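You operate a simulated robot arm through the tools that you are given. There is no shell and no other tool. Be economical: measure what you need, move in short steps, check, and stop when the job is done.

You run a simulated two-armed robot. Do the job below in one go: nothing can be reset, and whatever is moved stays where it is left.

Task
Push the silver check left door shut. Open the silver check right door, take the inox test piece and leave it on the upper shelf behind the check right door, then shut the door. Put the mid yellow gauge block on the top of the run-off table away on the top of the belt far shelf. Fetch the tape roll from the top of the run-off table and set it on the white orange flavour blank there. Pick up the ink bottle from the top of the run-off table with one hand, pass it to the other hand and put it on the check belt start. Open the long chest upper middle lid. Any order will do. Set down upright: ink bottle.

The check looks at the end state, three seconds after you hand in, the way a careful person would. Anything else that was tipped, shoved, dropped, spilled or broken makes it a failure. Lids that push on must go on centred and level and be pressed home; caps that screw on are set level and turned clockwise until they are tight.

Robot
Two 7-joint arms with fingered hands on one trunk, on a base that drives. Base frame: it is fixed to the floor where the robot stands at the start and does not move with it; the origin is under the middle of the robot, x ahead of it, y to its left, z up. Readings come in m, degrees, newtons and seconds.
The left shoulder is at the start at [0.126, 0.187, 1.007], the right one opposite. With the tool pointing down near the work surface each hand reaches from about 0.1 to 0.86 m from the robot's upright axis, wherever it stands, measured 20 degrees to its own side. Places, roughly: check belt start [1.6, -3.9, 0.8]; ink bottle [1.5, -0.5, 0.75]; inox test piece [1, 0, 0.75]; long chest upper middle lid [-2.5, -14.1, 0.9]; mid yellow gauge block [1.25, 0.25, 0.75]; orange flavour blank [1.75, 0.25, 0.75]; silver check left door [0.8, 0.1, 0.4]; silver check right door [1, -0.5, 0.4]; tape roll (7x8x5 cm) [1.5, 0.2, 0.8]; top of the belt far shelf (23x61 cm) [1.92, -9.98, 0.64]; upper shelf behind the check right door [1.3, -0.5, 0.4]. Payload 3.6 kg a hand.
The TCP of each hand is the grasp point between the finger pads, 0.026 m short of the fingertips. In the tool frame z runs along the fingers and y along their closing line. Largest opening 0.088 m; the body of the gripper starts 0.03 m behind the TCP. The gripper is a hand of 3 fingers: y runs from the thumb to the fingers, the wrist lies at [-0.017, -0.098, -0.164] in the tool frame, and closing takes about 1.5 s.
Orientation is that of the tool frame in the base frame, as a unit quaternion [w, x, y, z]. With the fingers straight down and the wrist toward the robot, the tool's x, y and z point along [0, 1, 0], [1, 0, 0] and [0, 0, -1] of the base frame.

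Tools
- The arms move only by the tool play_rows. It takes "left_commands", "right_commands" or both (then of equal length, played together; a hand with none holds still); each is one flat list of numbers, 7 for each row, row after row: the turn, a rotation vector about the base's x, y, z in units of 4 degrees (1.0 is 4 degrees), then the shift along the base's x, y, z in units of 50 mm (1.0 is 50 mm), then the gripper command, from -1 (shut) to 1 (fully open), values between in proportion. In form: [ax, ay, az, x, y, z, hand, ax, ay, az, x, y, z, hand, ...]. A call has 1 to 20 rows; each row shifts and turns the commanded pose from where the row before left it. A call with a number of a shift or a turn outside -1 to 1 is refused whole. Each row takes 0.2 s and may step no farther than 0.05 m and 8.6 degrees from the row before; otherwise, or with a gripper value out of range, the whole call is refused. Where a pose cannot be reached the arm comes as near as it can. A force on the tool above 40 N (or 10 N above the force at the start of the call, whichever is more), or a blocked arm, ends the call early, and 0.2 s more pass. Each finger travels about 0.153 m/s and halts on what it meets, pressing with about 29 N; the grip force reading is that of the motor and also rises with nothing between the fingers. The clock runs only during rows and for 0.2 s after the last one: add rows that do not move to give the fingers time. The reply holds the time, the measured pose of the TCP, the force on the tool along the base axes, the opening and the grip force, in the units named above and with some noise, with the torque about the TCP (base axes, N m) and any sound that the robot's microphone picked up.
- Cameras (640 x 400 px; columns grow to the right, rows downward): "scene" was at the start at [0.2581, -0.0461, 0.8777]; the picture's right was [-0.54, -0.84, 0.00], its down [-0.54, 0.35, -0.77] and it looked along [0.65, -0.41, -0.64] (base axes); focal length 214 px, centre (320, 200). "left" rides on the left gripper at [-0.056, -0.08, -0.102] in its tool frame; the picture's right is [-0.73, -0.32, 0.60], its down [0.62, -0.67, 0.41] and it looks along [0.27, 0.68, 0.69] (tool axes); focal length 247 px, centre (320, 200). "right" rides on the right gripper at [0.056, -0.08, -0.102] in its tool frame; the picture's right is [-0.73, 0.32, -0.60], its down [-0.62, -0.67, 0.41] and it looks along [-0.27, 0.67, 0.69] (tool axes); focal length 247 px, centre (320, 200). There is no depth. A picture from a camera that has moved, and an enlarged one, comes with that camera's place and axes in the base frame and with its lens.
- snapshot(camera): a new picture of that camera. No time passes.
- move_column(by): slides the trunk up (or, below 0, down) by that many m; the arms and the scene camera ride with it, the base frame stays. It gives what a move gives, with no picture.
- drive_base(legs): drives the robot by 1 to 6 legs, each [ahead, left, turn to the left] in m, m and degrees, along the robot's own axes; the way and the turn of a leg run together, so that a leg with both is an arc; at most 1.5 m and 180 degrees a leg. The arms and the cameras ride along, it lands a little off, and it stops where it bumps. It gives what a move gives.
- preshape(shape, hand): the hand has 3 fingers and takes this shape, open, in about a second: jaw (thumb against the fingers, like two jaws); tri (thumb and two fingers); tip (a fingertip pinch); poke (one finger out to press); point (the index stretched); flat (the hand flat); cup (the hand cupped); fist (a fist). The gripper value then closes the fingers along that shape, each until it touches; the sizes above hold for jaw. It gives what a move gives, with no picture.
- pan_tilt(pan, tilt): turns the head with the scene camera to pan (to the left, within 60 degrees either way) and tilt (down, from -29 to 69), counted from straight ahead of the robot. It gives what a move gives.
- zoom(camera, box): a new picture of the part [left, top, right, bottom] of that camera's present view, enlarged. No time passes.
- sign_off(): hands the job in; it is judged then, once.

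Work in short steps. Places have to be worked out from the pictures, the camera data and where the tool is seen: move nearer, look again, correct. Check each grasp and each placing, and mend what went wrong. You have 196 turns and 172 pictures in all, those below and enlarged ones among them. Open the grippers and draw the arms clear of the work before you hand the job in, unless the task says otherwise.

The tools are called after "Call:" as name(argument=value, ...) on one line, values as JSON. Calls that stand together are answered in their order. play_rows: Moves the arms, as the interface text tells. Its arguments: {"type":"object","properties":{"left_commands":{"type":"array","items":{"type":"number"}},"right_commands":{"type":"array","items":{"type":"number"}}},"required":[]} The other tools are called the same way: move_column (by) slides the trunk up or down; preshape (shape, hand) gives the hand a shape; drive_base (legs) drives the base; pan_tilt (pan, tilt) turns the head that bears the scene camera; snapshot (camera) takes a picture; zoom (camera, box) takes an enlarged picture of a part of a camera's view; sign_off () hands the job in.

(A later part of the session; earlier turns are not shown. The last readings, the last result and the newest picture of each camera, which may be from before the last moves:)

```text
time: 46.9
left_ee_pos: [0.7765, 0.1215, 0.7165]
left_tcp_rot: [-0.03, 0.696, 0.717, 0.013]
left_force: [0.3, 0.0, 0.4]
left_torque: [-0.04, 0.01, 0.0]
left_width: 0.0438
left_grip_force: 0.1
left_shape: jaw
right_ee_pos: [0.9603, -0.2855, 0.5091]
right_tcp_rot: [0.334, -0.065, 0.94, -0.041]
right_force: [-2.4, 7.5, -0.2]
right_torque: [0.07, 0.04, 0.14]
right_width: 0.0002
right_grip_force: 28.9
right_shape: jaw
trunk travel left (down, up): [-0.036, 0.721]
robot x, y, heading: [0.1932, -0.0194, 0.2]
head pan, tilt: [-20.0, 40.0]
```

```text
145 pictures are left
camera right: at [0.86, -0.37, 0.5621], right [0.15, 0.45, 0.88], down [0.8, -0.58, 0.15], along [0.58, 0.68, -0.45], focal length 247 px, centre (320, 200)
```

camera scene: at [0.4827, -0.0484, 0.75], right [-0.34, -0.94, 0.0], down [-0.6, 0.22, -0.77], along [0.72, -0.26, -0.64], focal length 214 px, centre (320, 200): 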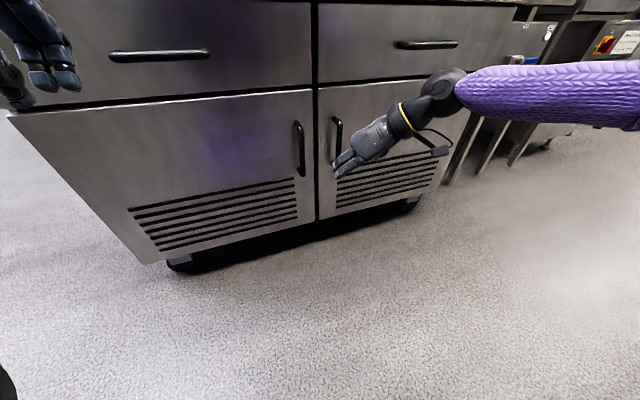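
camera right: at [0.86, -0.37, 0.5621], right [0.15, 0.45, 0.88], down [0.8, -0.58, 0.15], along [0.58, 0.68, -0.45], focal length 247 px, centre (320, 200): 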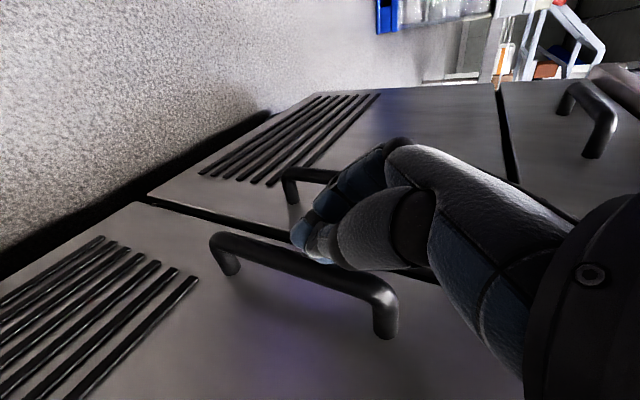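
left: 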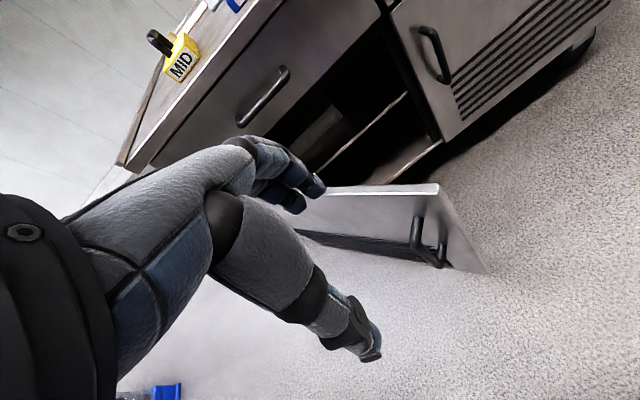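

The bar slipped outside the thumb; from this view it lies at y≈-0.302. I back off, open, shift right and go in again deeper.

Call:
play_rows(right_commands=[0, 0, 0, -0.8, 0, 0, -1, 0, 0, 0, -0.4, 0, 0, 0, 0, 0, 0, 0, -0.2, 0, 1, 0, 0, 0, 0, -0.2, 0, 1, 0, 0, 0, 0, 0, 0, 1, 0, 0, 0, 0, 0, 0, 1, 0, 0, 0, 0.5, 0, 0, 1, 0, 0, 0, 0.5, 0, 0, 1, 0, 0, 0, 0.4, 0, 0, 1])

Call:
snapshot(camera="right")

Call:
zoom(camera="scene", box=[260, 40, 480, 200])

```text
time: 48.9
left_ee_pos: [0.7772, 0.1205, 0.7155]
left_tcp_rot: [-0.03, 0.695, 0.718, 0.013]
left_force: [-1.0, 0.1, 0.6]
left_torque: [-0.01, 0.02, 0.02]
left_width: 0.0439
left_grip_force: 0.0
left_shape: jaw
right_ee_pos: [0.9706, -0.308, 0.5078]
right_tcp_rot: [0.334, -0.065, 0.939, -0.042]
right_force: [0.2, -0.3, 0.3]
right_torque: [-0.01, -0.02, 0.03]
right_width: 0.0875
right_grip_force: 0.1
right_shape: jaw
trunk travel left (down, up): [-0.036, 0.721]
robot x, y, heading: [0.1862, -0.0172, 0.4]
head pan, tilt: [-20.0, 40.0]
```

```text
144 pictures are left
camera right: at [0.8707, -0.3916, 0.5621], right [0.15, 0.45, 0.88], down [0.8, -0.58, 0.15], along [0.58, 0.68, -0.45], focal length 247 px, centre (320, 200)
```

right: 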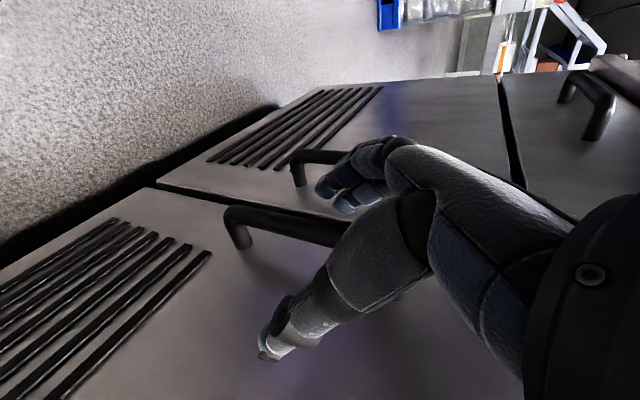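

```text
2.50 times, centred on (370, 120) of scene
camera zoom: at [0.4827, -0.0483, 0.75], right [-0.34, -0.94, 0.0], down [-0.6, 0.22, -0.77], along [0.72, -0.26, -0.64], focal length 536 px, centre (195, 400)
```

zoom: 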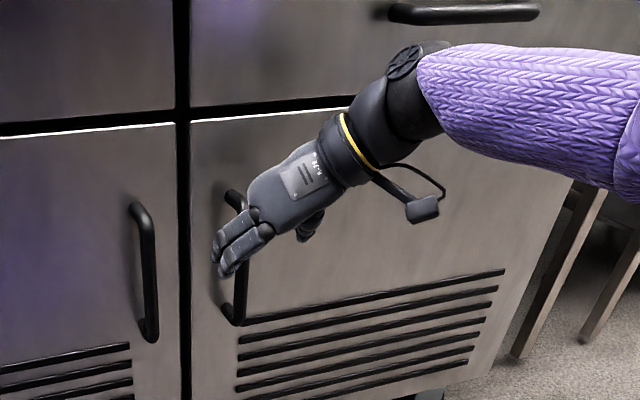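

Now the bar clearly lies between thumb and fingers. I close.

Call:
play_rows(right_commands=[0, 0, 0, 0, 0, 0, -1, 0, 0, 0, 0, 0, 0, -1, 0, 0, 0, 0, 0, 0, -1, 0, 0, 0, 0, 0, 0, -1, 0, 0, 0, 0, 0, 0, -1, 0, 0, 0, 0, 0, 0, -1])

Call:
snapshot(camera="right")

```text
time: 50.3
left_ee_pos: [0.7771, 0.1209, 0.7152]
left_tcp_rot: [-0.031, 0.695, 0.718, 0.013]
left_force: [1.2, 0.0, -0.1]
left_torque: [0.03, -0.01, -0.01]
left_width: 0.0437
left_grip_force: 0.0
left_shape: jaw
right_ee_pos: [0.9707, -0.3003, 0.5082]
right_tcp_rot: [0.334, -0.068, 0.939, -0.037]
right_force: [-3.6, 29.0, -6.3]
right_torque: [0.25, 0.16, 0.55]
right_width: 0.0138
right_grip_force: 29.2
right_shape: jaw
trunk travel left (down, up): [-0.036, 0.721]
robot x, y, heading: [0.1935, -0.0227, 0.2]
head pan, tilt: [-20.0, 40.0]
```

```text
142 pictures are left
camera right: at [0.8715, -0.3856, 0.5614], right [0.15, 0.44, 0.88], down [0.81, -0.57, 0.15], along [0.57, 0.69, -0.45], focal length 247 px, centre (320, 200)
```

right: 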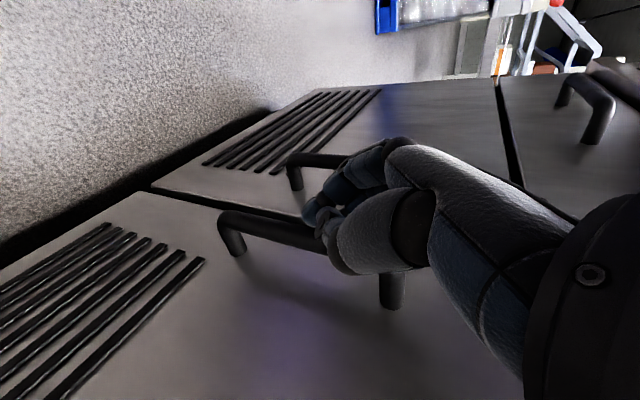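

Gripped (1.4 cm bar). I relax the side load and pull the door along its arc for the first ~20°.

Call:
play_rows(right_commands=[0, 0, 0, 0, 0.16, 0, -1, 0, 0, 0.5, -0.3, -0.03, 0, -1, 0, 0, 0.5, -0.36, -0.05, 0, -1, 0, 0, 0.8, -0.64, -0.12, 0, -1, 0, 0, 0.8, -0.64, -0.17, 0, -1, 0, 0, 0.8, -0.62, -0.21, 0, -1, 0, 0, 0.8, -0.6, -0.26, 0, -1])

Call:
snapshot(camera="scene")

```text
time: 51.9
left_ee_pos: [0.7772, 0.1208, 0.7159]
left_tcp_rot: [-0.03, 0.696, 0.717, 0.013]
left_force: [-0.1, -0.1, -0.4]
left_torque: [-0.02, -0.01, -0.02]
left_width: 0.0434
left_grip_force: 0.0
left_shape: jaw
right_ee_pos: [0.8107, -0.342, 0.5091]
right_tcp_rot: [0.337, -0.203, 0.919, 0.007]
right_force: [-4.7, 8.2, -4.8]
right_torque: [-0.04, 0.11, 0.17]
right_width: 0.0105
right_grip_force: 29.2
right_shape: jaw
trunk travel left (down, up): [-0.036, 0.721]
robot x, y, heading: [0.1915, -0.0196, 0.2]
head pan, tilt: [-20.0, 40.0]
```

```text
141 pictures are left
camera scene: at [0.4829, -0.0481, 0.75], right [-0.34, -0.94, 0.0], down [-0.61, 0.22, -0.77], along [0.72, -0.26, -0.64], focal length 214 px, centre (320, 200)
```

scene: 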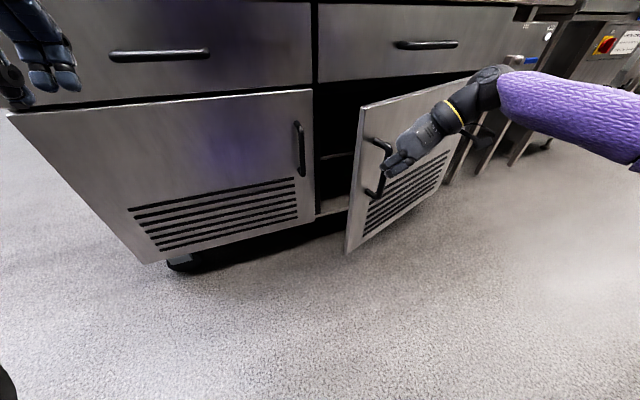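

The door opens nicely. I continue the arc to about 50°.

Call:
play_rows(right_commands=[0, 0, 0.7, -0.6, -0.3, 0, -1, 0, 0, 0.7, -0.56, -0.34, 0, -1, 0, 0, 0.7, -0.54, -0.38, 0, -1, 0, 0, 0.7, -0.51, -0.41, 0, -1, 0, 0, 0.7, -0.48, -0.44, 0, -1, 0, 0, 0.7, -0.45, -0.48, 0, -1, 0, 0, 0.7, -0.42, -0.51, 0, -1, 0, 0, 0.7, -0.38, -0.54, 0, -1])

Call:
snapshot(camera="scene")

```text
time: 53.7
left_ee_pos: [0.7765, 0.1205, 0.7167]
left_tcp_rot: [-0.03, 0.696, 0.717, 0.013]
left_force: [0.3, 0.2, -0.3]
left_torque: [-0.02, 0.01, 0.02]
left_width: 0.0436
left_grip_force: 0.0
left_shape: jaw
right_ee_pos: [0.6115, -0.5093, 0.5098]
right_tcp_rot: [0.328, -0.378, 0.863, 0.074]
right_force: [-17.5, 13.0, -3.1]
right_torque: [0.05, 0.2, 0.43]
right_width: 0.0122
right_grip_force: 29.2
right_shape: jaw
trunk travel left (down, up): [-0.036, 0.721]
robot x, y, heading: [0.1907, -0.0182, -0.1]
head pan, tilt: [-20.0, 40.0]
```

```text
140 pictures are left
camera scene: at [0.4822, -0.048, 0.7502], right [-0.34, -0.94, 0.0], down [-0.6, 0.22, -0.77], along [0.72, -0.26, -0.64], focal length 214 px, centre (320, 200)
```

scene: 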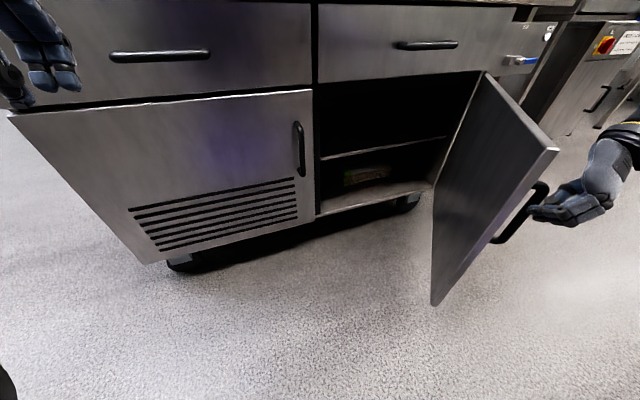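

Open ~55°, shelf visible. I carry on to about 80°.

Call:
play_rows(right_commands=[0, 0, 0.7, -0.42, -0.5, 0, -1, 0, 0, 0.7, -0.36, -0.55, 0, -1, 0, 0, 0.7, -0.27, -0.6, 0, -1, 0, 0, 0.7, -0.22, -0.62, 0, -1, 0, 0, 0.7, -0.17, -0.64, 0, -1, 0, 0, 0.7, -0.13, -0.65, 0, -1, 0, 0, 0.7, -0.08, -0.65, 0, -1])

Call:
snapshot(camera="scene")

```text
time: 55.3
left_ee_pos: [0.7763, 0.1213, 0.7159]
left_tcp_rot: [-0.029, 0.696, 0.718, 0.012]
left_force: [-1.3, -1.0, -0.5]
left_torque: [-0.01, -0.02, -0.01]
left_width: 0.0438
left_grip_force: 0.1
left_shape: jaw
right_ee_pos: [0.5728, -0.5356, 0.5237]
right_tcp_rot: [0.305, -0.428, 0.842, 0.12]
right_force: [-0.4, 0.1, 1.1]
right_torque: [0.03, -0.01, 0.0]
right_width: 0.0091
right_grip_force: 28.6
right_shape: jaw
right hand out of reach, approached as far as the arm can: row 2, 3, 4, 5, 6, 7
trunk travel left (down, up): [-0.036, 0.721]
robot x, y, heading: [0.1955, -0.0195, 0.4]
head pan, tilt: [-20.0, 40.0]
```

```text
139 pictures are left
camera scene: at [0.4829, -0.0482, 0.7501], right [-0.34, -0.94, 0.0], down [-0.6, 0.22, -0.77], along [0.72, -0.26, -0.64], focal length 214 px, centre (320, 200)
```

scene: 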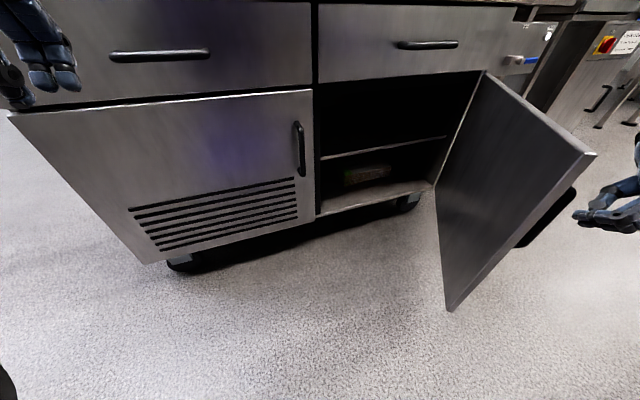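

The hand slipped off the bar as it reached its limit, with the door ~65° open, which suffices. I draw the hand away from the handle and raise the trunk.

Call:
play_rows(right_commands=[0, 0, 0, -0.6, -0.2, 0, -1, 0, 0, 0, -0.8, -0.2, 0, 0, 0, 0, 0, -0.8, 0, 0.2, 0])

Call:
move_column(by=0.45)

Call:
snapshot(camera="scene")

```text
time: 56.1
left_ee_pos: [0.777, 0.121, 0.7153]
left_tcp_rot: [-0.03, 0.696, 0.717, 0.013]
left_force: [0.0, -0.5, -0.3]
left_torque: [0.01, 0.01, 0.02]
left_width: 0.044
left_grip_force: 0.0
left_shape: jaw
right_ee_pos: [0.4722, -0.5237, 0.5541]
right_tcp_rot: [0.301, -0.428, 0.844, 0.121]
right_force: [-0.3, -0.3, 0.8]
right_torque: [-0.01, 0.02, 0.0]
right_width: 0.0435
right_grip_force: 0.1
right_shape: jaw
right hand out of reach, approached as far as the arm can: row 1, 2, 3
trunk travel left (down, up): [-0.036, 0.721]
robot x, y, heading: [0.1908, -0.0178, 0.4]
head pan, tilt: [-20.0, 40.0]
```

```text
refused: 0.45 is not a number from -0.4 to 0.4
```

```text
138 pictures are left
camera scene: at [0.4828, -0.0481, 0.7501], right [-0.34, -0.94, 0.0], down [-0.6, 0.22, -0.77], along [0.72, -0.26, -0.64], focal length 214 px, centre (320, 200)
```

scene: 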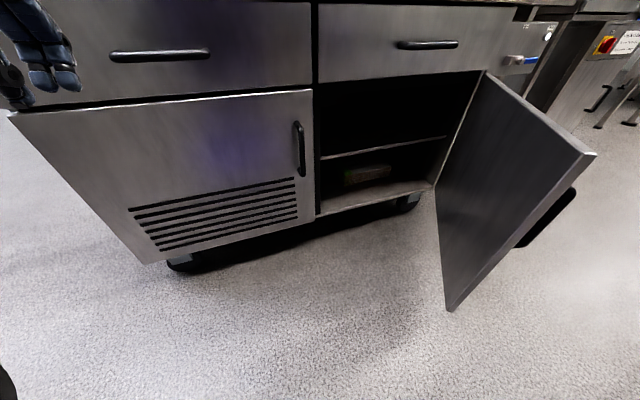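

Hand is clear. I raise the trunk 0.4 m.

Call:
move_column(by=0.4)

Call:
pan_tilt(pan=0, tilt=40)

Call:
snapshot(camera="scene")

Call:
zoom(camera="scene", box=[200, 60, 440, 210])

```text
time: 59.9
left_ee_pos: [0.7786, 0.1217, 1.1158]
left_tcp_rot: [-0.031, 0.696, 0.717, 0.011]
left_force: [-0.2, 0.7, -0.2]
left_torque: [0.03, 0.02, -0.01]
left_width: 0.0434
left_grip_force: 0.0
left_shape: jaw
right_ee_pos: [0.472, -0.5256, 0.954]
right_tcp_rot: [0.303, -0.428, 0.843, 0.122]
right_force: [0.1, 0.2, 0.8]
right_torque: [0.01, 0.01, -0.02]
right_width: 0.0435
right_grip_force: 0.1
right_shape: jaw
trunk travel left (down, up): [-0.436, 0.321]
robot x, y, heading: [0.1891, -0.0202, 0.2]
head pan, tilt: [-20.0, 40.0]
```

```text
time: 60.7
left_ee_pos: [0.7784, 0.1205, 1.1165]
left_tcp_rot: [-0.031, 0.696, 0.718, 0.012]
left_force: [0.4, 0.1, 1.1]
left_torque: [0.01, 0.03, 0.01]
left_width: 0.0437
left_grip_force: 0.1
left_shape: jaw
right_ee_pos: [0.4711, -0.5251, 0.9531]
right_tcp_rot: [0.303, -0.428, 0.843, 0.121]
right_force: [0.2, -0.5, -0.1]
right_torque: [0.03, -0.03, -0.04]
right_width: 0.0432
right_grip_force: 0.1
right_shape: jaw
trunk travel left (down, up): [-0.436, 0.321]
robot x, y, heading: [0.1908, -0.0191, 0.1]
head pan, tilt: [0.0, 40.0]
```

```text
137 pictures are left
camera scene: at [0.4177, -0.0195, 1.1837], right [0.0, -1.0, 0.0], down [-0.64, 0.0, -0.77], along [0.77, 0.0, -0.64], focal length 214 px, centre (320, 200)
```

scene: 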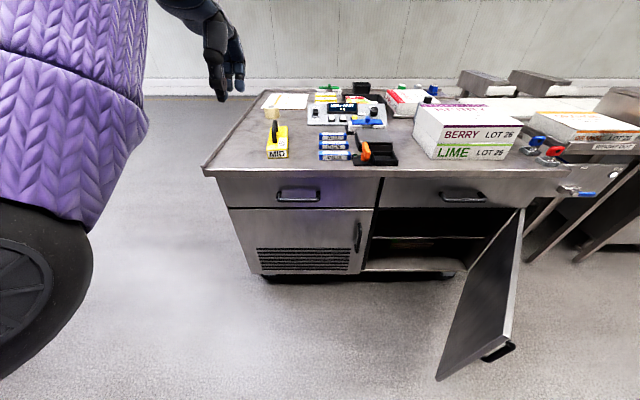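

```text
2.67 times, centred on (320, 135) of scene
camera zoom: at [0.4177, -0.0195, 1.1837], right [0.0, -1.0, 0.0], down [-0.64, 0.0, -0.77], along [0.77, 0.0, -0.64], focal length 572 px, centre (320, 373)
```

zoom: 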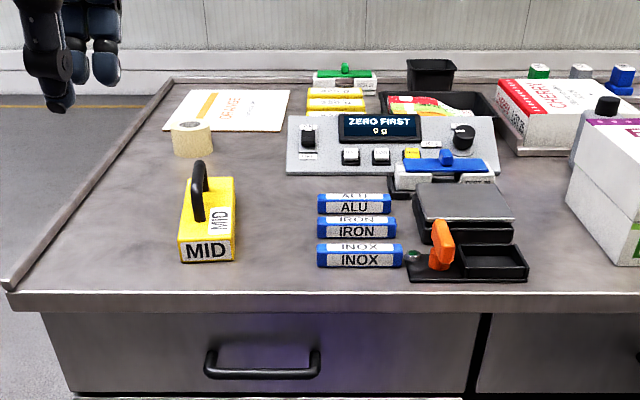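

Clear view: INOX is a square bar (~11 cm along y) near (1.09, -0.07), the MID block has an arch handle, and the tape stands by the "ORANGE" blank. I turn the right hand back to straight down.

Call:
play_rows(right_commands=[0.129, 0.301, -0.902, 0, 0, 0.2, 1, 0.129, 0.301, -0.902, 0, 0, 0.2, 1, 0.129, 0.301, -0.902, 0, 0, 0.2, 1, 0.129, 0.301, -0.902, 0, 0, 0.2, 1, 0.129, 0.301, -0.902, 0, 0, 0.2, 1, 0.129, 0.301, -0.902, 0.2, 0.2, 0, 1, 0.129, 0.301, -0.902, 0.2, 0.2, 0, 1, 0.129, 0.301, -0.902, 0.2, 0.2, 0, 1, 0.129, 0.301, -0.902, 0.2, 0.2, 0, 1, 0.129, 0.301, -0.902, 0.2, 0.2, 0, 1, 0.129, 0.301, -0.902, 0.2, 0.2, 0, 1, 0.129, 0.301, -0.902, 0.2, 0.2, 0, 1, 0.129, 0.301, -0.902, 0.2, 0.2, 0, 1, 0.129, 0.301, -0.902, 0.2, 0.2, 0, 1, 0.129, 0.301, -0.902, 0, 0, 0, 1, 0.129, 0.301, -0.902, 0, 0, 0, 1, 0.129, 0.301, -0.902, 0, 0, 0, 1, 0.129, 0.301, -0.902, 0, 0, 0, 1, 0.129, 0.301, -0.902, 0, 0, 0, 1])

Call:
play_rows(right_commands=[0.129, 0.301, -0.902, 0, 0, 0, 1, 0.129, 0.301, -0.902, 0, 0, 0, 1, 0.129, 0.301, -0.902, 0, 0, 0, 1, 0.129, 0.301, -0.902, 0, 0, 0, 1, 0.129, 0.301, -0.902, 0, 0, 0, 1, 0.129, 0.301, -0.902, 0, 0, 0, 1, 0.129, 0.301, -0.902, 0, 0, 0, 1, 0.129, 0.301, -0.902, 0, 0, 0, 1, 0.129, 0.301, -0.902, 0, 0, 0, 1, 0.129, 0.301, -0.902, 0, 0, 0, 1, 0.129, 0.301, -0.902, 0, 0, 0, 1, 0.129, 0.301, -0.902, 0, 0, 0, 1, 0.129, 0.301, -0.902, 0, 0, 0, 1, 0.129, 0.301, -0.902, 0, 0, 0, 1, 0.129, 0.301, -0.902, 0, 0, 0, 1, 0.129, 0.301, -0.902, 0, 0, 0, 1, 0.129, 0.301, -0.902, 0, 0, 0, 1, 0.129, 0.301, -0.902, 0, 0, 0, 1, 0.129, 0.301, -0.902, 0, 0, 0, 1])

Call:
snapshot(camera="scene")

```text
time: 64.7
left_ee_pos: [0.7782, 0.1219, 1.1163]
left_tcp_rot: [-0.031, 0.696, 0.718, 0.012]
left_force: [-0.3, -0.6, 0.5]
left_torque: [-0.01, 0.0, 0.03]
left_width: 0.044
left_grip_force: 0.0
left_shape: jaw
right_ee_pos: [0.5623, -0.4349, 1.0041]
right_tcp_rot: [0.189, 0.175, 0.963, 0.076]
right_force: [-0.9, 1.1, -0.4]
right_torque: [0.0, 0.01, -0.03]
right_width: 0.0879
right_grip_force: 0.1
right_shape: jaw
trunk travel left (down, up): [-0.436, 0.321]
robot x, y, heading: [0.1922, -0.016, 0.3]
head pan, tilt: [0.0, 40.0]
```

```text
time: 68.7
left_ee_pos: [0.779, 0.1208, 1.1162]
left_tcp_rot: [-0.03, 0.696, 0.717, 0.011]
left_force: [0.3, 0.5, 0.1]
left_torque: [-0.01, 0.0, -0.02]
left_width: 0.0437
left_grip_force: 0.1
left_shape: jaw
right_ee_pos: [0.5622, -0.4353, 1.0022]
right_tcp_rot: [0.001, 0.708, 0.706, 0.0]
right_force: [-0.7, 0.7, -0.3]
right_torque: [0.0, -0.01, 0.0]
right_width: 0.0878
right_grip_force: 0.1
right_shape: jaw
trunk travel left (down, up): [-0.436, 0.321]
robot x, y, heading: [0.1898, -0.0187, 0.0]
head pan, tilt: [0.0, 40.0]
```

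```text
135 pictures are left
camera scene: at [0.4178, -0.0193, 1.1837], right [0.0, -1.0, 0.0], down [-0.64, 0.0, -0.77], along [0.77, 0.0, -0.64], focal length 214 px, centre (320, 200)
```

scene: 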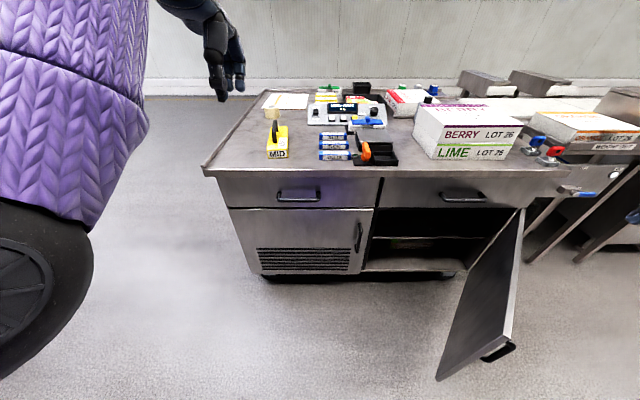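

Right hand is straight down. I drive closer (0.17 ahead, 0.1 left) so that it reaches INOX.

Call:
drive_base(legs=[[0.17, 0.1, 0]])

Call:
play_rows(right_commands=[0, 0, 0, 0.6, 0.7, 0, 1, 0, 0, 0, 0.6, 0.7, 0, 1, 0, 0, 0, 0.6, 0.7, 0, 1, 0, 0, 0, 0.6, 0.7, 0, 1, 0, 0, 0, 0.6, 0.7, 0, 1, 0, 0, 0, 0.8, 0.5, 0, 1, 0, 0, 0, 0.8, 0.5, 0, 1])

Call:
snapshot(camera="scene")

Call:
snapshot(camera="right")

```text
time: 70.3
left_ee_pos: [0.9494, 0.2214, 1.1156]
left_tcp_rot: [-0.032, 0.696, 0.717, 0.012]
left_force: [0.8, 0.5, 0.3]
left_torque: [-0.04, 0.0, -0.01]
left_width: 0.0437
left_grip_force: 0.0
left_shape: jaw
right_ee_pos: [0.7341, -0.3347, 1.0033]
right_tcp_rot: [0.001, 0.707, 0.707, -0.001]
right_force: [-0.2, -0.7, 0.1]
right_torque: [0.0, 0.01, 0.01]
right_width: 0.0878
right_grip_force: 0.0
right_shape: jaw
trunk travel left (down, up): [-0.436, 0.321]
robot x, y, heading: [0.36, 0.0801, 0.0]
head pan, tilt: [0.0, 40.0]
```

```text
time: 71.9
left_ee_pos: [0.9497, 0.2206, 1.1157]
left_tcp_rot: [-0.031, 0.695, 0.718, 0.011]
left_force: [0.0, -0.1, 0.5]
left_torque: [0.01, 0.04, 0.01]
left_width: 0.0439
left_grip_force: 0.1
left_shape: jaw
right_ee_pos: [0.9622, -0.1096, 1.0041]
right_tcp_rot: [0.002, 0.707, 0.707, -0.002]
right_force: [-0.1, 0.1, -0.2]
right_torque: [-0.03, 0.02, 0.04]
right_width: 0.0878
right_grip_force: 0.1
right_shape: jaw
trunk travel left (down, up): [-0.436, 0.321]
robot x, y, heading: [0.3593, 0.0747, 0.1]
head pan, tilt: [0.0, 40.0]
```

```text
134 pictures are left
camera scene: at [0.5885, 0.0811, 1.1836], right [0.0, -1.0, 0.0], down [-0.64, 0.0, -0.77], along [0.77, 0.0, -0.64], focal length 214 px, centre (320, 200)
```

scene: 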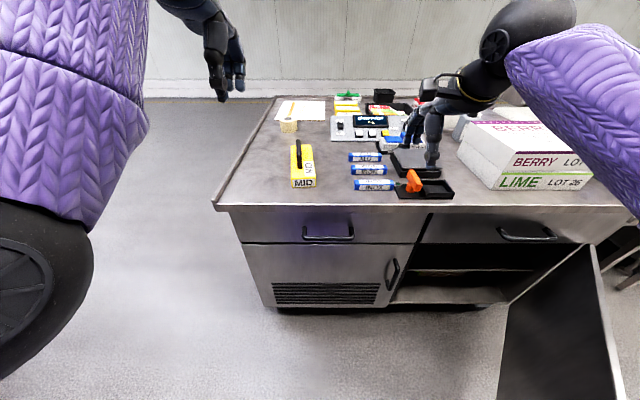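

```text
133 pictures are left
camera right: at [0.8828, -0.053, 1.1053], right [0.32, -0.73, 0.6], down [-0.66, -0.62, -0.41], along [0.68, -0.27, -0.69], focal length 247 px, centre (320, 200)
```

right: 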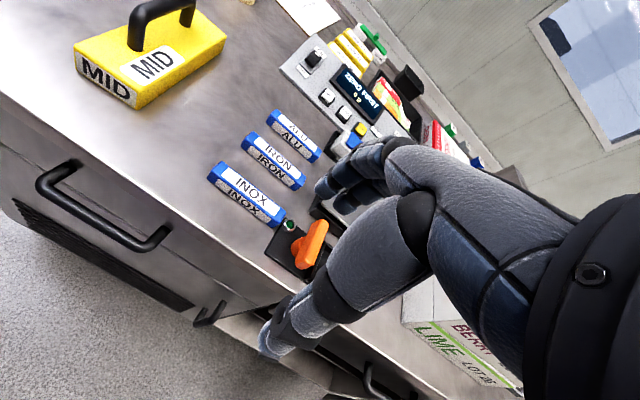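

Triangulating: INOX top centre ≈ (1.057, -0.062, 0.86), table ≈0.83. I go above it with a narrower opening, so as not to touch IRON, and look again.

Call:
play_rows(right_commands=[0, 0, 0, 0.47, 0.24, 0, 0.4, 0, 0, 0, 0.47, 0.24, 0, 0.4, 0, 0, 0, 0.47, 0.24, 0, 0.4, 0, 0, 0, 0.47, 0.24, 0, 0.4, 0, 0, 0, 0, 0, -0.5, 0.4, 0, 0, 0, 0, 0, -0.5, 0.4])

Call:
snapshot(camera="right")

Call:
zoom(camera="scene", box=[280, 80, 480, 210])

```text
time: 73.3
left_ee_pos: [0.9486, 0.2212, 1.1158]
left_tcp_rot: [-0.031, 0.696, 0.718, 0.012]
left_force: [0.5, -0.2, 0.4]
left_torque: [-0.03, 0.0, 0.01]
left_width: 0.044
left_grip_force: 0.0
left_shape: jaw
right_ee_pos: [1.0558, -0.0617, 0.9537]
right_tcp_rot: [0.002, 0.706, 0.708, 0.001]
right_force: [0.2, -0.6, -0.1]
right_torque: [-0.01, -0.01, 0.0]
right_width: 0.0616
right_grip_force: 0.0
right_shape: jaw
trunk travel left (down, up): [-0.436, 0.321]
robot x, y, heading: [0.3561, 0.0766, 0.3]
head pan, tilt: [0.0, 40.0]
```

```text
132 pictures are left
camera right: at [0.9758, -0.0055, 1.0548], right [0.32, -0.73, 0.6], down [-0.66, -0.62, -0.41], along [0.68, -0.27, -0.68], focal length 247 px, centre (320, 200)
```

right: 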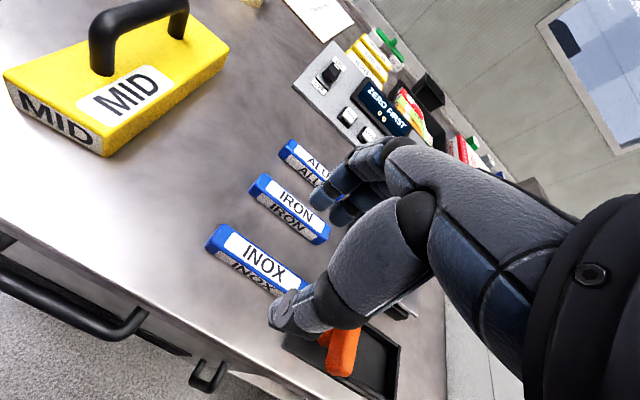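

```text
3.08 times, centred on (380, 145) of scene
camera zoom: at [0.5882, 0.0807, 1.1837], right [0.0, -1.0, 0.0], down [-0.64, 0.0, -0.77], along [0.77, 0.0, -0.64], focal length 660 px, centre (135, 369)
```

zoom: 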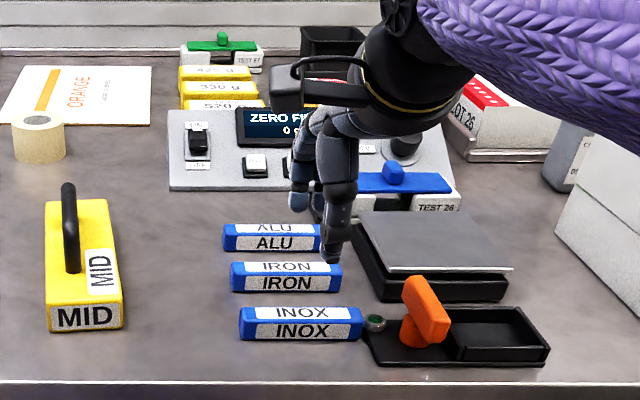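

Estimates put the bar top at z≈0.84, x≈1.08, y≈-0.07. I move there and lower to 0.90, then compare fingers with bar directly.

Call:
play_rows(right_commands=[0, 0, 0, 0.46, -0.16, 0, 0.4, 0, 0, 0, 0, 0, -0.5, 0.4, 0, 0, 0, 0, 0, -0.5, 0.4])

Call:
snapshot(camera="right")

Call:
zoom(camera="scene", box=[320, 120, 440, 210])

```text
time: 74.1
left_ee_pos: [0.9484, 0.2217, 1.1165]
left_tcp_rot: [-0.031, 0.695, 0.718, 0.011]
left_force: [0.2, 0.6, 0.8]
left_torque: [0.0, 0.03, -0.02]
left_width: 0.0437
left_grip_force: 0.1
left_shape: jaw
right_ee_pos: [1.0528, -0.0727, 0.9103]
right_tcp_rot: [0.002, 0.707, 0.707, 0.0]
right_force: [-0.2, -0.4, -0.7]
right_torque: [-0.02, -0.01, -0.01]
right_width: 0.0617
right_grip_force: 0.1
right_shape: jaw
right hand out of reach, approached as far as the arm can: row 1, 2, 3
trunk travel left (down, up): [-0.436, 0.321]
robot x, y, heading: [0.3602, 0.0819, 0.1]
head pan, tilt: [0.0, 40.0]
```

```text
130 pictures are left
camera right: at [0.9736, -0.0165, 1.0119], right [0.32, -0.73, 0.6], down [-0.66, -0.62, -0.41], along [0.68, -0.27, -0.68], focal length 247 px, centre (320, 200)
```

right: 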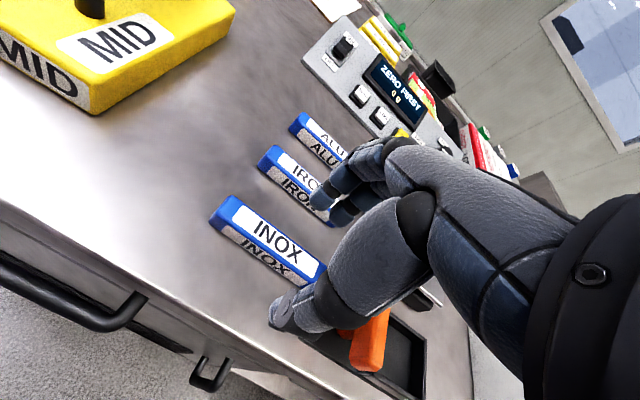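

```text
4.44 times, centred on (380, 165) of scene
camera zoom: at [0.5882, 0.0806, 1.1837], right [0.0, -1.0, 0.0], down [-0.64, 0.0, -0.77], along [0.77, 0.0, -0.64], focal length 953 px, centre (53, 356)
```

zoom: 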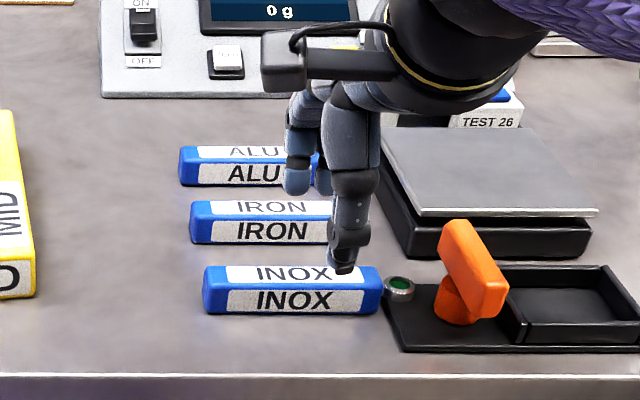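

The arm's reach ends here; thumb matches projections well, and INOX top centre resolves to (1.067, -0.064, 0.850). I raise slightly, and drive 0.09 m nearer.

Call:
play_rows(right_commands=[0, 0, 0, -0.8, 0, 0.5, 0.4, 0, 0, 0, -0.8, 0, 0.5, 0.4])

Call:
drive_base(legs=[[0.09, 0, 0]])

```text
time: 74.7
left_ee_pos: [0.9479, 0.2218, 1.115]
left_tcp_rot: [-0.03, 0.696, 0.717, 0.013]
left_force: [1.2, 0.5, 0.1]
left_torque: [-0.01, 0.01, -0.02]
left_width: 0.0439
left_grip_force: 0.1
left_shape: jaw
right_ee_pos: [0.9701, -0.074, 0.957]
right_tcp_rot: [-0.002, 0.708, 0.706, -0.006]
right_force: [0.7, 1.2, 6.6]
right_torque: [-0.1, 0.12, -0.02]
right_width: 0.0616
right_grip_force: 0.0
right_shape: jaw
trunk travel left (down, up): [-0.436, 0.321]
robot x, y, heading: [0.3598, 0.0797, 0.1]
head pan, tilt: [0.0, 40.0]
```

```text
time: 75.8
left_ee_pos: [1.0416, 0.2204, 1.1147]
left_tcp_rot: [-0.031, 0.696, 0.717, 0.012]
left_force: [0.4, -0.4, -0.1]
left_torque: [0.0, 0.03, 0.01]
left_width: 0.0435
left_grip_force: 0.1
left_shape: jaw
right_ee_pos: [1.0645, -0.073, 0.9601]
right_tcp_rot: [0.001, 0.708, 0.706, 0.0]
right_force: [0.5, -0.1, -0.2]
right_torque: [0.03, 0.01, -0.02]
right_width: 0.0618
right_grip_force: 0.1
right_shape: jaw
trunk travel left (down, up): [-0.436, 0.321]
robot x, y, heading: [0.453, 0.0791, 0.4]
head pan, tilt: [0.0, 40.0]
```

Call:
play_rows(right_commands=[0, 0, 0, 0.05, 0.2, -0.5, 0.4, 0, 0, 0, 0, 0, -0.6, 0.4, 0, 0, 0, 0, 0, -0.5, 0.4])

Call:
snapshot(camera="right")

Call:
snapshot(camera="scene")

```text
time: 76.6
left_ee_pos: [1.0401, 0.2205, 1.1145]
left_tcp_rot: [-0.031, 0.696, 0.717, 0.012]
left_force: [-1.3, -0.5, 0.4]
left_torque: [-0.02, 0.0, -0.05]
left_width: 0.0439
left_grip_force: 0.0
left_shape: jaw
right_ee_pos: [1.0654, -0.0648, 0.8796]
right_tcp_rot: [0.001, 0.707, 0.707, 0.0]
right_force: [-0.6, -0.6, 0.3]
right_torque: [-0.02, 0.03, 0.01]
right_width: 0.0616
right_grip_force: 0.0
right_shape: jaw
trunk travel left (down, up): [-0.436, 0.321]
robot x, y, heading: [0.4544, 0.0763, -0.3]
head pan, tilt: [0.0, 40.0]
```

```text
128 pictures are left
camera right: at [0.9851, -0.008, 0.9818], right [0.32, -0.73, 0.6], down [-0.66, -0.62, -0.41], along [0.68, -0.27, -0.69], focal length 247 px, centre (320, 200)
```

right: 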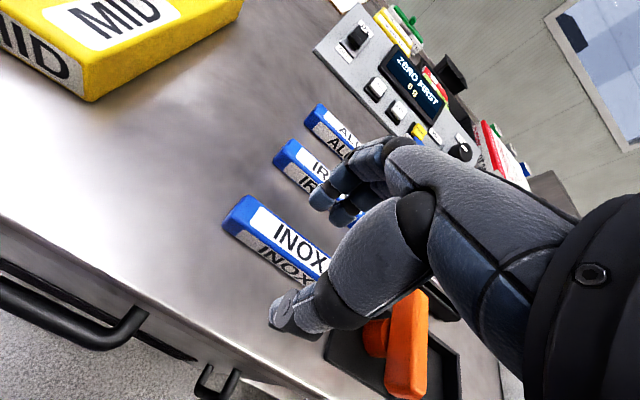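

```text
127 pictures are left
camera scene: at [0.6794, 0.0806, 1.1837], right [0.0, -1.0, 0.0], down [-0.64, 0.0, -0.77], along [0.77, 0.0, -0.64], focal length 214 px, centre (320, 200)
```

scene: 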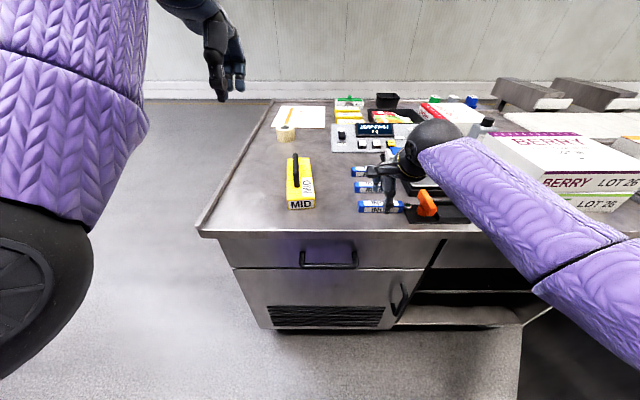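

Call:
zoom(camera="scene", box=[335, 140, 435, 230])

Call:
zoom(camera="right", box=[200, 90, 440, 350])

```text
4.44 times, centred on (385, 185) of scene
camera zoom: at [0.6794, 0.0806, 1.1837], right [0.0, -1.0, 0.0], down [-0.64, 0.0, -0.77], along [0.77, 0.0, -0.64], focal length 953 px, centre (31, 267)
```

zoom: 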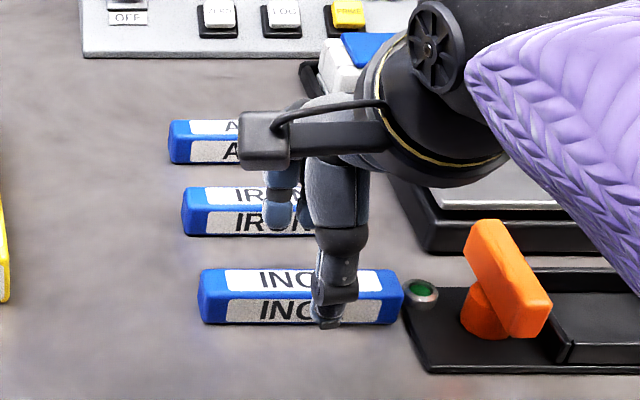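

```text
1.54 times, centred on (320, 220) of right
camera zoom: at [0.9851, -0.008, 0.9818], right [0.32, -0.73, 0.6], down [-0.66, -0.62, -0.41], along [0.68, -0.27, -0.69], focal length 380 px, centre (320, 169)
```

zoom: 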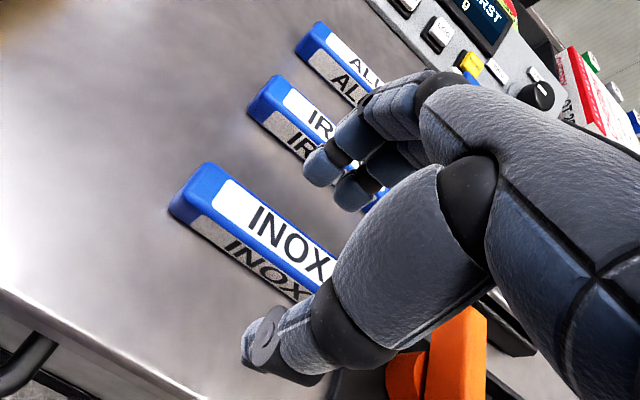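

Thumb is in front and fingers behind INOX, with clear gap to IRON. I lower to 0.857 and close.

Call:
play_rows(right_commands=[0, 0, 0, 0.05, 0, -0.22, 0.4, 0, 0, 0, 0, 0, -0.22, 0.4, 0, 0, 0, 0, 0, 0, -1, 0, 0, 0, 0, 0, 0, -1, 0, 0, 0, 0, 0, 0, -1, 0, 0, 0, 0, 0, 0, -1, 0, 0, 0, 0, 0, 0, -1])

Call:
zoom(camera="right", box=[200, 90, 440, 350])

```text
time: 78.2
left_ee_pos: [1.0416, 0.2207, 1.1173]
left_tcp_rot: [-0.029, 0.696, 0.718, 0.012]
left_force: [-0.7, -0.1, -1.2]
left_torque: [-0.04, -0.01, 0.02]
left_width: 0.0437
left_grip_force: 0.0
left_shape: jaw
right_ee_pos: [1.0681, -0.0648, 0.8611]
right_tcp_rot: [0.002, 0.707, 0.707, 0.002]
right_force: [2.5, -0.9, 8.8]
right_torque: [-0.04, -0.15, -0.02]
right_width: 0.0078
right_grip_force: 28.7
right_shape: jaw
trunk travel left (down, up): [-0.436, 0.321]
robot x, y, heading: [0.4528, 0.0777, 0.2]
head pan, tilt: [0.0, 40.0]
```

```text
1.54 times, centred on (320, 220) of right
camera zoom: at [0.9882, -0.0077, 0.9621], right [0.31, -0.73, 0.6], down [-0.66, -0.62, -0.41], along [0.68, -0.27, -0.68], focal length 380 px, centre (320, 169)
```

zoom: 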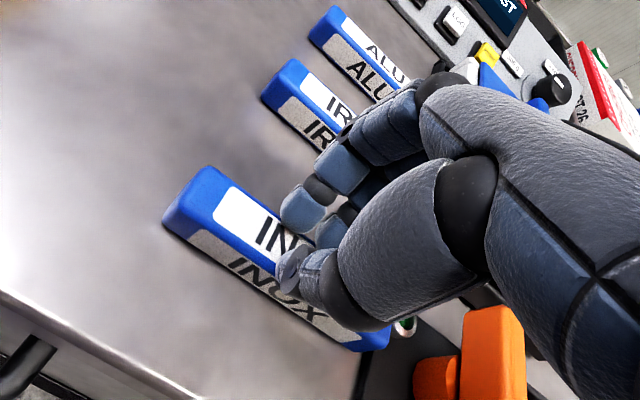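

The tips closed on top of the bar instead of around it. I open, lower in small steps and try again.

Call:
play_rows(right_commands=[0, 0, 0, 0, 0, 0.3, 0.4, 0, 0, 0, 0, 0, 0, 0.4, 0, 0, 0, 0, 0, 0, 0.4, 0, 0, 0, 0, 0, 0, 0.4, 0, 0, 0, 0, 0, -0.3, 0.4, 0, 0, 0, 0, 0, -0.15, 0.4, 0, 0, 0, 0, 0, -0.1, 0.4])

Call:
zoom(camera="right", box=[200, 90, 440, 350])

Call:
zoom(camera="scene", box=[335, 140, 435, 230])

```text
time: 79.8
left_ee_pos: [1.0397, 0.2201, 1.1159]
left_tcp_rot: [-0.031, 0.696, 0.718, 0.012]
left_force: [-0.7, -0.5, 0.8]
left_torque: [0.01, 0.0, -0.02]
left_width: 0.0438
left_grip_force: 0.1
left_shape: jaw
right_ee_pos: [1.0675, -0.0641, 0.8462]
right_tcp_rot: [0.0, 0.708, 0.707, 0.0]
right_force: [0.2, -0.8, -0.3]
right_torque: [-0.03, 0.01, 0.0]
right_width: 0.0613
right_grip_force: 0.1
right_shape: jaw
trunk travel left (down, up): [-0.436, 0.321]
robot x, y, heading: [0.4537, 0.0847, 0.0]
head pan, tilt: [0.0, 40.0]
```

```text
1.54 times, centred on (320, 220) of right
camera zoom: at [0.9881, -0.0066, 0.9475], right [0.32, -0.73, 0.6], down [-0.67, -0.62, -0.41], along [0.68, -0.27, -0.69], focal length 380 px, centre (320, 169)
```

zoom: 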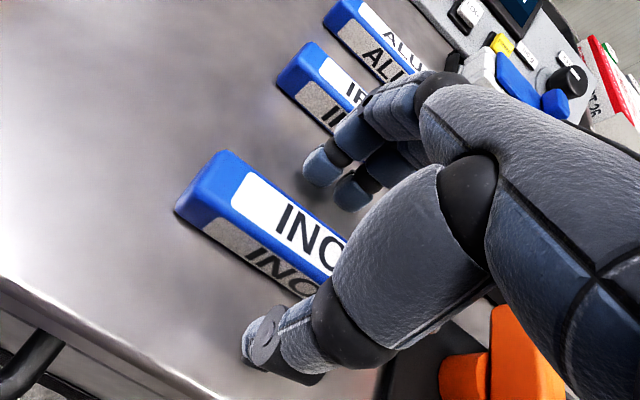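

```text
4.44 times, centred on (385, 185) of scene
camera zoom: at [0.6794, 0.0805, 1.1837], right [0.0, -1.0, 0.0], down [-0.64, 0.0, -0.77], along [0.77, 0.0, -0.64], focal length 953 px, centre (31, 267)
```

zoom: 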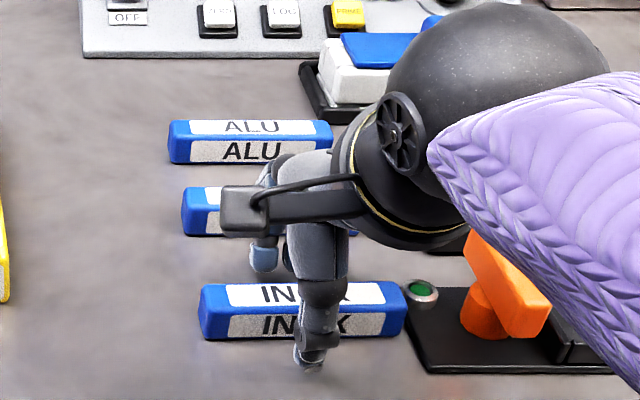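

No contact yet, so the table is lower. I lower another 1 cm and close.

Call:
play_rows(right_commands=[0, 0, 0, 0, 0, -0.12, 0.4, 0, 0, 0, 0, 0, -0.12, 0.4, 0, 0, 0, 0, 0, 0, -1, 0, 0, 0, 0, 0, 0, -1, 0, 0, 0, 0, 0, 0, -1, 0, 0, 0, 0, 0, 0, -1, 0, 0, 0, 0, 0, 0, -1])

Call:
zoom(camera="right", box=[200, 90, 440, 350])

```text
time: 81.4
left_ee_pos: [1.0379, 0.2215, 1.1173]
left_tcp_rot: [-0.03, 0.696, 0.718, 0.012]
left_force: [0.9, -0.8, -0.6]
left_torque: [0.01, 0.02, -0.02]
left_width: 0.0436
left_grip_force: 0.0
left_shape: jaw
right_ee_pos: [1.069, -0.0627, 0.8381]
right_tcp_rot: [0.005, 0.707, 0.708, 0.003]
right_force: [0.8, 1.0, 22.9]
right_torque: [0.1, 0.22, 0.08]
right_width: 0.0257
right_grip_force: 29.4
right_shape: jaw
trunk travel left (down, up): [-0.436, 0.321]
robot x, y, heading: [0.4512, 0.0799, 0.1]
head pan, tilt: [0.0, 40.0]
```

```text
1.54 times, centred on (320, 220) of right
camera zoom: at [0.9879, -0.0059, 0.9389], right [0.31, -0.73, 0.6], down [-0.66, -0.62, -0.42], along [0.68, -0.27, -0.68], focal length 380 px, centre (320, 169)
```

zoom: 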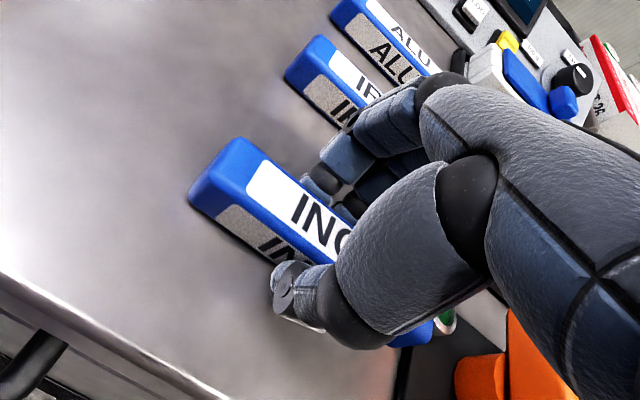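

INOX is gripped (2.6 cm). I lift it and check.

Call:
play_rows(right_commands=[0, 0, 0, 0, 0, 0.3, -1, 0, 0, 0, 0, 0, 0.6, -1, 0, 0, 0, 0, 0, 0.8, -1, 0, 0, 0, 0, 0, 0.8, -1, 0, 0, 0, -0.3, 0, 0.8, -1])

Call:
snapshot(camera="scene")

Call:
zoom(camera="right", box=[200, 90, 440, 350])

```text
time: 82.6
left_ee_pos: [1.0395, 0.2196, 1.116]
left_tcp_rot: [-0.031, 0.696, 0.718, 0.012]
left_force: [-0.4, -0.4, 0.9]
left_torque: [0.01, 0.0, -0.02]
left_width: 0.0436
left_grip_force: 0.0
left_shape: jaw
right_ee_pos: [1.0511, -0.0648, 0.9999]
right_tcp_rot: [0.001, 0.708, 0.706, -0.001]
right_force: [-0.4, -0.6, -0.6]
right_torque: [-0.01, 0.03, -0.04]
right_width: 0.0241
right_grip_force: 28.7
right_shape: jaw
trunk travel left (down, up): [-0.436, 0.321]
robot x, y, heading: [0.4538, 0.0799, 0.2]
head pan, tilt: [0.0, 40.0]
```

```text
120 pictures are left
camera scene: at [0.6789, 0.0805, 1.1838], right [0.0, -1.0, 0.0], down [-0.64, 0.0, -0.77], along [0.77, 0.0, -0.64], focal length 214 px, centre (320, 200)
```

scene: 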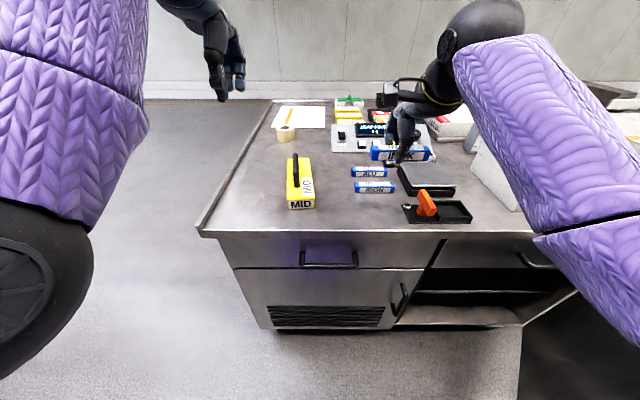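

```text
1.54 times, centred on (320, 220) of right
camera zoom: at [0.9712, -0.0089, 1.1018], right [0.32, -0.73, 0.6], down [-0.67, -0.62, -0.41], along [0.68, -0.27, -0.69], focal length 380 px, centre (320, 169)
```

zoom: 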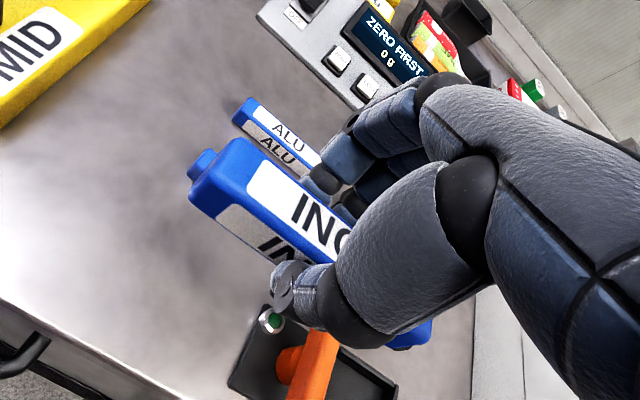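

INOX lifted. I back the base off from the table, and tuck the left hand in.

Call:
drive_base(legs=[[-0.32, 0, 0]])

Call:
play_rows(left_commands=[0, 0, 0, -0.49, 0.4, -0.15, 0, 0, 0, 0, -0.49, 0.4, -0.15, 0, 0, 0, 0, -0.49, 0.4, -0.15, 0, 0, 0, 0, -0.49, 0.4, -0.15, 0, 0, 0, 0, -0.49, 0.4, -0.15, 0, 0, 0, 0, -0.49, 0.4, -0.15, 0, 0, 0, 0, -0.49, 0.4, -0.15, 0, 0, 0, 0, -0.49, 0.4, -0.15, 0, 0, 0, 0, -0.49, 0.4, -0.15, 0, 0, 0, 0, -0.49, 0.4, -0.15, 0])

Call:
move_column(by=-0.4)

Call:
pan_tilt(pan=-15, tilt=35)

Call:
snapshot(camera="scene")

```text
time: 84.8
left_ee_pos: [0.7169, 0.2193, 1.1158]
left_tcp_rot: [-0.029, 0.697, 0.717, 0.012]
left_force: [-0.2, -0.9, -0.2]
left_torque: [0.0, 0.0, 0.04]
left_width: 0.0437
left_grip_force: 0.1
left_shape: jaw
right_ee_pos: [0.7296, -0.0658, 1.0]
right_tcp_rot: [0.002, 0.708, 0.706, 0.001]
right_force: [-0.7, -1.1, -0.5]
right_torque: [0.03, 0.04, -0.02]
right_width: 0.0244
right_grip_force: 28.6
right_shape: jaw
trunk travel left (down, up): [-0.436, 0.321]
robot x, y, heading: [0.1277, 0.0776, 0.2]
head pan, tilt: [0.0, 40.0]
```

```text
time: 87.0
left_ee_pos: [0.4716, 0.4176, 1.0392]
left_tcp_rot: [-0.031, 0.697, 0.717, 0.013]
left_force: [-0.4, -0.4, 0.0]
left_torque: [0.01, -0.03, 0.01]
left_width: 0.0437
left_grip_force: 0.0
left_shape: jaw
right_ee_pos: [0.7293, -0.0657, 0.9996]
right_tcp_rot: [0.003, 0.708, 0.706, 0.001]
right_force: [0.1, -1.2, -0.6]
right_torque: [-0.04, 0.0, -0.02]
right_width: 0.0244
right_grip_force: 28.7
right_shape: jaw
trunk travel left (down, up): [-0.436, 0.321]
robot x, y, heading: [0.1329, 0.0821, 0.1]
head pan, tilt: [0.0, 40.0]
```

```text
time: 90.8
left_ee_pos: [0.497, 0.4207, 0.5382]
left_tcp_rot: [-0.165, 0.685, 0.699, -0.121]
left_force: [1.1, 0.0, 0.3]
left_torque: [-0.01, 0.01, 0.0]
left_width: 0.0437
left_grip_force: 0.0
left_shape: jaw
right_ee_pos: [0.73, -0.0654, 0.6001]
right_tcp_rot: [0.002, 0.708, 0.707, 0.001]
right_force: [0.3, -0.4, -0.6]
right_torque: [0.01, 0.03, 0.0]
right_width: 0.0245
right_grip_force: 28.8
right_shape: jaw
trunk travel left (down, up): [-0.036, 0.721]
robot x, y, heading: [0.132, 0.0793, 0.2]
head pan, tilt: [0.0, 40.0]
```

```text
time: 91.6
left_ee_pos: [0.4983, 0.4206, 0.5386]
left_tcp_rot: [-0.167, 0.686, 0.698, -0.122]
left_force: [-0.5, -0.7, 0.9]
left_torque: [0.01, -0.01, 0.0]
left_width: 0.0439
left_grip_force: 0.0
left_shape: jaw
right_ee_pos: [0.7307, -0.0662, 0.5998]
right_tcp_rot: [0.002, 0.708, 0.706, 0.0]
right_force: [0.8, -0.4, -1.5]
right_torque: [0.0, 0.01, 0.03]
right_width: 0.0243
right_grip_force: 29.2
right_shape: jaw
trunk travel left (down, up): [-0.036, 0.721]
robot x, y, heading: [0.1316, 0.0787, 0.1]
head pan, tilt: [-15.0, 35.0]
```

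```text
118 pictures are left
camera scene: at [0.4275, 0.0572, 0.7576], right [-0.26, -0.97, 0.0], down [-0.55, 0.15, -0.82], along [0.79, -0.21, -0.57], focal length 214 px, centre (320, 200)
```

scene: 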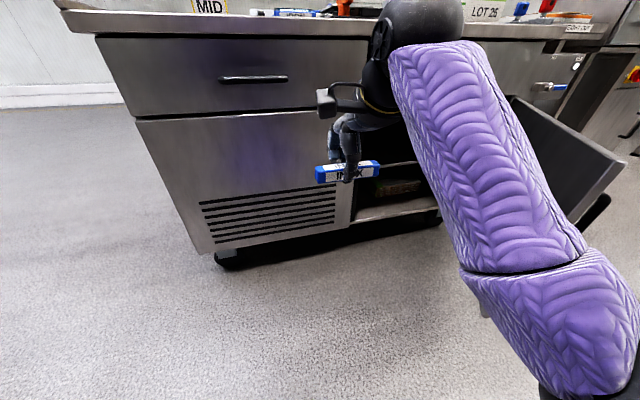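

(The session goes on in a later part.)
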